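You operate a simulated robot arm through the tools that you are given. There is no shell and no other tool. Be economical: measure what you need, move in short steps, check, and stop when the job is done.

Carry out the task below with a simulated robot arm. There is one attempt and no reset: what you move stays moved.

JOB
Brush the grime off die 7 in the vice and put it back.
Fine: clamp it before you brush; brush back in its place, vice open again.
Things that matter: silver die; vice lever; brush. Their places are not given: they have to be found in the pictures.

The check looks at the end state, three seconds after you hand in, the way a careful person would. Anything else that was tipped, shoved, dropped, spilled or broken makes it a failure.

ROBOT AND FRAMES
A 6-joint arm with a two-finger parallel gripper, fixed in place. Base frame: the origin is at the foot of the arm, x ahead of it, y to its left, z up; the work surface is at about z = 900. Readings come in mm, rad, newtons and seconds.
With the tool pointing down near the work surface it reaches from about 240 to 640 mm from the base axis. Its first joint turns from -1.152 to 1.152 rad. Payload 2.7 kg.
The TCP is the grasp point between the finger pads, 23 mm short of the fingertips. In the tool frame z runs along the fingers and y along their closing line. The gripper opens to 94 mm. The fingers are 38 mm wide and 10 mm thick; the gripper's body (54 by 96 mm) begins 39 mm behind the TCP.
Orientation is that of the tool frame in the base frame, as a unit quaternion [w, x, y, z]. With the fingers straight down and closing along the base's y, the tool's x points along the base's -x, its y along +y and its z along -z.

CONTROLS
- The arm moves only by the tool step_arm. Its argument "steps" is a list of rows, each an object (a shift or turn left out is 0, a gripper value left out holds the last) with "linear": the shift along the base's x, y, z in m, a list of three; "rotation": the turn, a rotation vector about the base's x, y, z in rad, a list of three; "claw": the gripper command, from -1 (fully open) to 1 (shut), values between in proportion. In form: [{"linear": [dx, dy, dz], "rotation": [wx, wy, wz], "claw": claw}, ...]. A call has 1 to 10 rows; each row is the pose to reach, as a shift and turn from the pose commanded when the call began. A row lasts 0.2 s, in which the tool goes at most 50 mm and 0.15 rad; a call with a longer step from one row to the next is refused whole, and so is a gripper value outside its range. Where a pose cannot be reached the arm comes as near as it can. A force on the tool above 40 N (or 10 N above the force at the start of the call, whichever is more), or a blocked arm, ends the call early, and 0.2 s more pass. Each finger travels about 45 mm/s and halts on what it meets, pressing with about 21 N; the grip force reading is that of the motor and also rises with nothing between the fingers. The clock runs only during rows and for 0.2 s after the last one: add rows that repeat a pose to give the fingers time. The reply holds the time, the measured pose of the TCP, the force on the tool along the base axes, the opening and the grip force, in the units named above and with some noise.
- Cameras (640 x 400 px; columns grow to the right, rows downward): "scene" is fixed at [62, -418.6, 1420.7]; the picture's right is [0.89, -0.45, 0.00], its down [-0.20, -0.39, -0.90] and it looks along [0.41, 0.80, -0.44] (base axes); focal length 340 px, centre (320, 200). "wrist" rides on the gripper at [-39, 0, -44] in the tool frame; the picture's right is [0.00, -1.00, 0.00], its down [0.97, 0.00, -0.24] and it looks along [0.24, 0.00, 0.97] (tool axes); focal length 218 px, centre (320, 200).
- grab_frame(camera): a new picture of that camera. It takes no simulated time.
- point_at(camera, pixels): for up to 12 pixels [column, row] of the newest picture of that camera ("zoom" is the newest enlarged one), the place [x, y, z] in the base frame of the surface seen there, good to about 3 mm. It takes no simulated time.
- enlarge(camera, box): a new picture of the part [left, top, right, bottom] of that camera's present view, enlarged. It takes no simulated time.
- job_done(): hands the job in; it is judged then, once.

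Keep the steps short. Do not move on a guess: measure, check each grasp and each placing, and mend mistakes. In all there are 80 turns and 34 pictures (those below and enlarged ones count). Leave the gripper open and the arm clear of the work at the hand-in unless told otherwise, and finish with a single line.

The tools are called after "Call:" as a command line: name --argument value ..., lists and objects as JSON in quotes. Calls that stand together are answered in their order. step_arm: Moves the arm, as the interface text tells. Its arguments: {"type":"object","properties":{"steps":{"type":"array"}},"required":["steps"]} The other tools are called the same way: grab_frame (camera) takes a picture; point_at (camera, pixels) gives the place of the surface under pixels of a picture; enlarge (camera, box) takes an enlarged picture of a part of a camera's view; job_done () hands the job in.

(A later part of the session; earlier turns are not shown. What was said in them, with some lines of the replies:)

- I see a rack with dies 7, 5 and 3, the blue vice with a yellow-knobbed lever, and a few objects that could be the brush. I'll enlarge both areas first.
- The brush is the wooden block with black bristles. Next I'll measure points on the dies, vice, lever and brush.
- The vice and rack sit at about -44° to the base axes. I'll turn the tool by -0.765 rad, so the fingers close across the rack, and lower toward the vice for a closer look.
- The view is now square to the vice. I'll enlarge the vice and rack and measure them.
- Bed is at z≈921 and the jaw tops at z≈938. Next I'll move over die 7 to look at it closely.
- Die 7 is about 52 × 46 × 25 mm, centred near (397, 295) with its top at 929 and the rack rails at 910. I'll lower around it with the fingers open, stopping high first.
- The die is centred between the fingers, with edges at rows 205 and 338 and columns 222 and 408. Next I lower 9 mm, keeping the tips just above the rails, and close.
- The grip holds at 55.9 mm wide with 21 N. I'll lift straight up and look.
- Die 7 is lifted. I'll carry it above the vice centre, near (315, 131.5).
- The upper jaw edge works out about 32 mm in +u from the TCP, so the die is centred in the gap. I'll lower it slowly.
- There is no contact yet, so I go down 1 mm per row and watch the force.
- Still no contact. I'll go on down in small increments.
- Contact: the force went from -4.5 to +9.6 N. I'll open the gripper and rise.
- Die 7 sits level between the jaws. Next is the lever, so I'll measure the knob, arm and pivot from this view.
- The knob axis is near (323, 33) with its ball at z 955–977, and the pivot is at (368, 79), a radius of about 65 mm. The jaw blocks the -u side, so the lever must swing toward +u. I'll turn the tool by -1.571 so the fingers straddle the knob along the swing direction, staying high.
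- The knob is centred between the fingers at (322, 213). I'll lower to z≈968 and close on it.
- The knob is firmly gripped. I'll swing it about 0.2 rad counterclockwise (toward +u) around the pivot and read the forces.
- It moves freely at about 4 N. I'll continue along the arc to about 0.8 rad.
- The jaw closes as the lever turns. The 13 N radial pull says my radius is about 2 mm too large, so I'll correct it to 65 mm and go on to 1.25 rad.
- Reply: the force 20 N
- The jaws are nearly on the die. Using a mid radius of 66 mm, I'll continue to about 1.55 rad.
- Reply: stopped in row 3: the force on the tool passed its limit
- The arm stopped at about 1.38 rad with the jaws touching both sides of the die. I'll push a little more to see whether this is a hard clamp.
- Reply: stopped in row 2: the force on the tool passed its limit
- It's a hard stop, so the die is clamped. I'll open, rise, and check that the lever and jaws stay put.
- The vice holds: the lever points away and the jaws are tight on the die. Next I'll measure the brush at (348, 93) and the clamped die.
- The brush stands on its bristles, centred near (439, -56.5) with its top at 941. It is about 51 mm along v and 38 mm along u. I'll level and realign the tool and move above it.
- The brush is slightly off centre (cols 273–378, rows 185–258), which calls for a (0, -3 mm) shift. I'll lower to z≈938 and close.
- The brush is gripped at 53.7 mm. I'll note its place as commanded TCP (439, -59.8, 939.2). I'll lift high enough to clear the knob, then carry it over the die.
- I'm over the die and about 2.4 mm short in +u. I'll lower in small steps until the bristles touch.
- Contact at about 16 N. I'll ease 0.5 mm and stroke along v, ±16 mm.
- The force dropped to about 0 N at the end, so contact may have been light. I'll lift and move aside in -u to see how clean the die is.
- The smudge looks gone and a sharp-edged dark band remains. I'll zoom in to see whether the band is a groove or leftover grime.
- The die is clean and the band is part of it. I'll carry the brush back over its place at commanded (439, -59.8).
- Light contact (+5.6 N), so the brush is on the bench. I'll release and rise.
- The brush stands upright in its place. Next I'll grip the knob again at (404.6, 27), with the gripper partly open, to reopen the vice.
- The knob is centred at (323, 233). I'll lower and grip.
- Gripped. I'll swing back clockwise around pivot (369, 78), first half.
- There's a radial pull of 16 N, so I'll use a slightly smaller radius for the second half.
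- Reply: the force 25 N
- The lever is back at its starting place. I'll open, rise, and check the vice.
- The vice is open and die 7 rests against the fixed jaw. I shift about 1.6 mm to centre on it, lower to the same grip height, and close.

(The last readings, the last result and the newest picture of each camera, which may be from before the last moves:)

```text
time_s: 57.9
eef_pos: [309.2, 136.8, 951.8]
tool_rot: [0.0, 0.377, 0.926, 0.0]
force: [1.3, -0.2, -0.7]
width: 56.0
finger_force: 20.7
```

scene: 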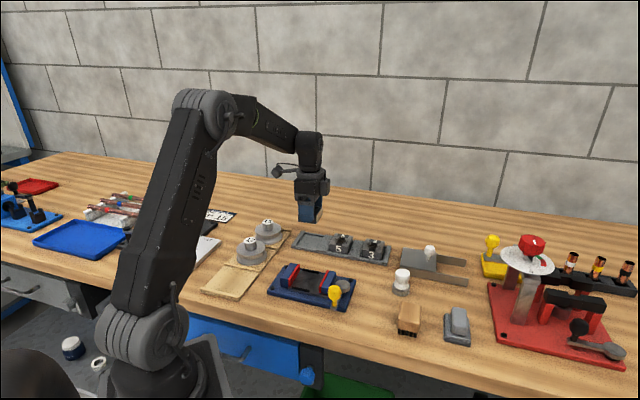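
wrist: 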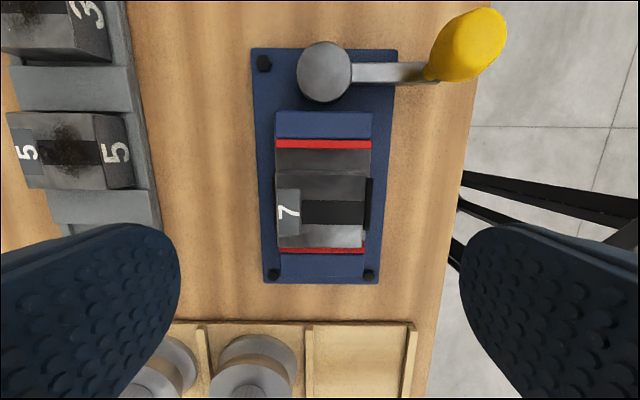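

Gripped at 56.0 mm. I'll lift and carry the die over its pocket at commanded (395.4, 293.9).

Call:
step_arm --steps '[{"linear": [0, 0, 0.02]}, {"linear": [0, 0, 0.05]}, {"linear": [0.0174, 0.0313, 0.058]}, {"linear": [0.0348, 0.0626, 0.058]}, {"linear": [0.0522, 0.0938, 0.058]}, {"linear": [0.0696, 0.125, 0.058]}, {"linear": [0.087, 0.1564, 0.058]}, {"linear": [0.087, 0.1564, 0.04]}, {"linear": [0.087, 0.1564, 0.02]}, {"linear": [0.087, 0.1564, 0.02]}]'

Call:
grab_frame --camera "wrist"

```text
time_s: 60.1
eef_pos: [396.6, 292.4, 970.6]
tool_rot: [0.0, 0.378, 0.926, 0.0]
force: [-0.2, -0.1, -5.0]
width: 56.0
finger_force: 21.3
```

```text
3 pictures are left
```

wrist: 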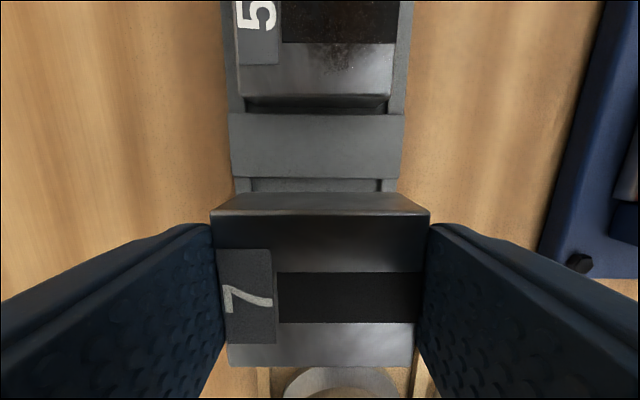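

The arm's commanded frame was reset during the lever stops, so I rely on the picture. The ridge edge (row 179) is about 24 mm from the TCP, where it was about 27 mm at pick-up. I'll shift (-1.6, +3.0) mm, turn -0.012 rad, lower partway, and recheck.

Call:
step_arm --steps '[{"linear": [-0.0016, 0.003, 0], "rotation": [0, 0, -0.012]}, {"linear": [-0.0016, 0.003, -0.012], "rotation": [0, 0, -0.012]}, {"linear": [-0.0016, 0.003, -0.02], "rotation": [0, 0, -0.012]}, {"linear": [-0.0016, 0.003, -0.02], "rotation": [0, 0, -0.012]}]'

Call:
grab_frame --camera "wrist"

```text
time_s: 61.1
eef_pos: [395.2, 296.6, 951.3]
tool_rot: [0.0, 0.382, 0.924, -0.001]
force: [0.2, -0.1, -4.4]
width: 55.9
finger_force: 20.9
```

```text
2 pictures are left
```

wrist: 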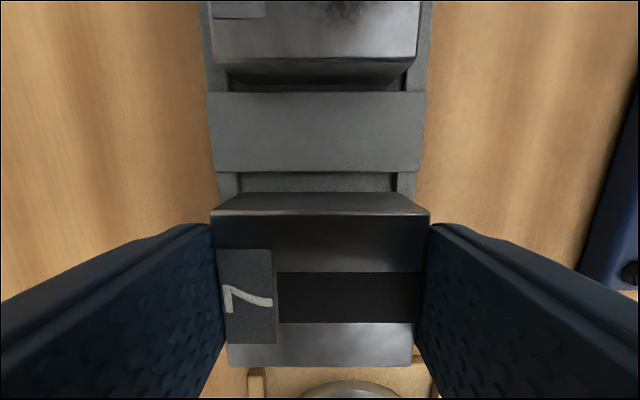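

The alignment is close, with the ridge about 1.2 mm too far. I'll correct by (+1.2, -0.5) mm, lower 10 mm, then feel for the seat.

Call:
step_arm --steps '[{"linear": [0.0012, -0.0005, 0]}, {"linear": [0.0012, -0.0005, -0.005]}, {"linear": [0.0012, -0.0005, -0.009]}, {"linear": [0.0012, -0.0005, -0.011]}, {"linear": [0.0012, -0.0005, -0.011]}]'

Call:
step_arm --steps '[{"linear": [0, 0, -0.001]}, {"linear": [0, 0, -0.0015]}, {"linear": [0, 0, -0.002]}]'

```text
time_s: 62.3
eef_pos: [396.2, 296.0, 939.9]
tool_rot: [-0.001, 0.384, 0.923, 0.0]
force: [-0.4, 0.6, -4.2]
width: 55.7
finger_force: 21.0
```

```text
time_s: 63.1
eef_pos: [395.5, 296.1, 938.0]
tool_rot: [0.0, 0.384, 0.924, 0.0]
force: [0.6, 0.7, -4.0]
width: 55.8
finger_force: 21.2
```

There's no contact on the rails and the die is inside the pocket. I'll continue to the floor.

Call:
step_arm --steps '[{"linear": [0, 0, -0.0005]}, {"linear": [0, 0, -0.001]}, {"linear": [0, 0, -0.0015]}]'

```text
time_s: 63.9
eef_pos: [395.6, 296.5, 937.3]
tool_rot: [-0.001, 0.382, 0.924, 0.0]
force: [-0.5, 0.1, -4.9]
width: 55.7
finger_force: 20.7
```

Call:
step_arm --steps '[{"linear": [0, 0, -0.0005]}, {"linear": [0, 0, -0.001]}, {"linear": [0, 0, -0.0015]}]'

```text
time_s: 64.7
eef_pos: [396.7, 295.4, 936.3]
tool_rot: [0.0, 0.383, 0.924, 0.001]
force: [-0.7, -2.2, -0.9]
width: 55.9
finger_force: 20.9
```

The floor is starting to carry the die. I go down 0.5 mm more, then release and rise.

Call:
step_arm --steps '[{"linear": [0, 0, -0.0005]}, {"linear": [0, 0, -0.0005], "claw": 0}, {"linear": [0, 0, -0.0005], "claw": -1}, {"linear": [0, 0, -0.0005], "claw": -1}, {"linear": [0, 0, -0.0005], "claw": -1}, {"linear": [0, 0, 0.03]}, {"linear": [0, 0, 0.07]}, {"linear": [0, 0, 0.115]}, {"linear": [0, 0, 0.16]}, {"linear": [0, 0, 0.2]}]'

Call:
enlarge --camera "scene" --box '[265, 215, 475, 346]'

```text
time_s: 66.9
eef_pos: [396.3, 294.2, 1136.9]
tool_rot: [0.0, 0.383, 0.924, 0.0]
force: [0.8, -0.2, -0.4]
width: 93.7
finger_force: 0.1
```

```text
3.05 times, centred on (370, 280) of scene
```

zoom: 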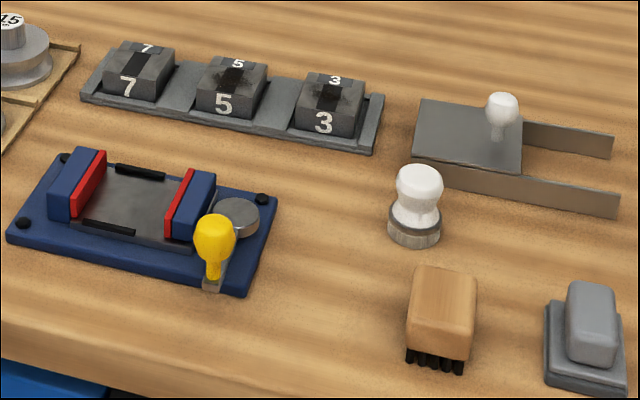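

Everything is in place in the picture. I'll check that the die is seated by measuring its top against its neighbours, along with the lever knob.

Call:
point_at --camera "zoom" --pixels '[[120, 65], [160, 70], [212, 82], [252, 86], [311, 98], [350, 103], [213, 222], [440, 275]]'

```text
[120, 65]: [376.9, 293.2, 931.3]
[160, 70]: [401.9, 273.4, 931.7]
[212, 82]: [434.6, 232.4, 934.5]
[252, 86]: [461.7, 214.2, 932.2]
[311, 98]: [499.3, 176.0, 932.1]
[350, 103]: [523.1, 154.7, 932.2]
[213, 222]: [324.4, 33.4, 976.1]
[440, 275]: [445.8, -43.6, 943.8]
```

Die 7's top is level at 931–932 mm, the same as its neighbours. The lever knob reads (324, 33), matching where it started. The brush is upright in its place, and the gripper is open and clear, so I'm handing in.

Call:
job_done

```text
The job is handed in.
```

Die 7 was clamped, brushed clean and put back in its rack pocket; the brush is back in its place, the vice is open, and the job is handed in.
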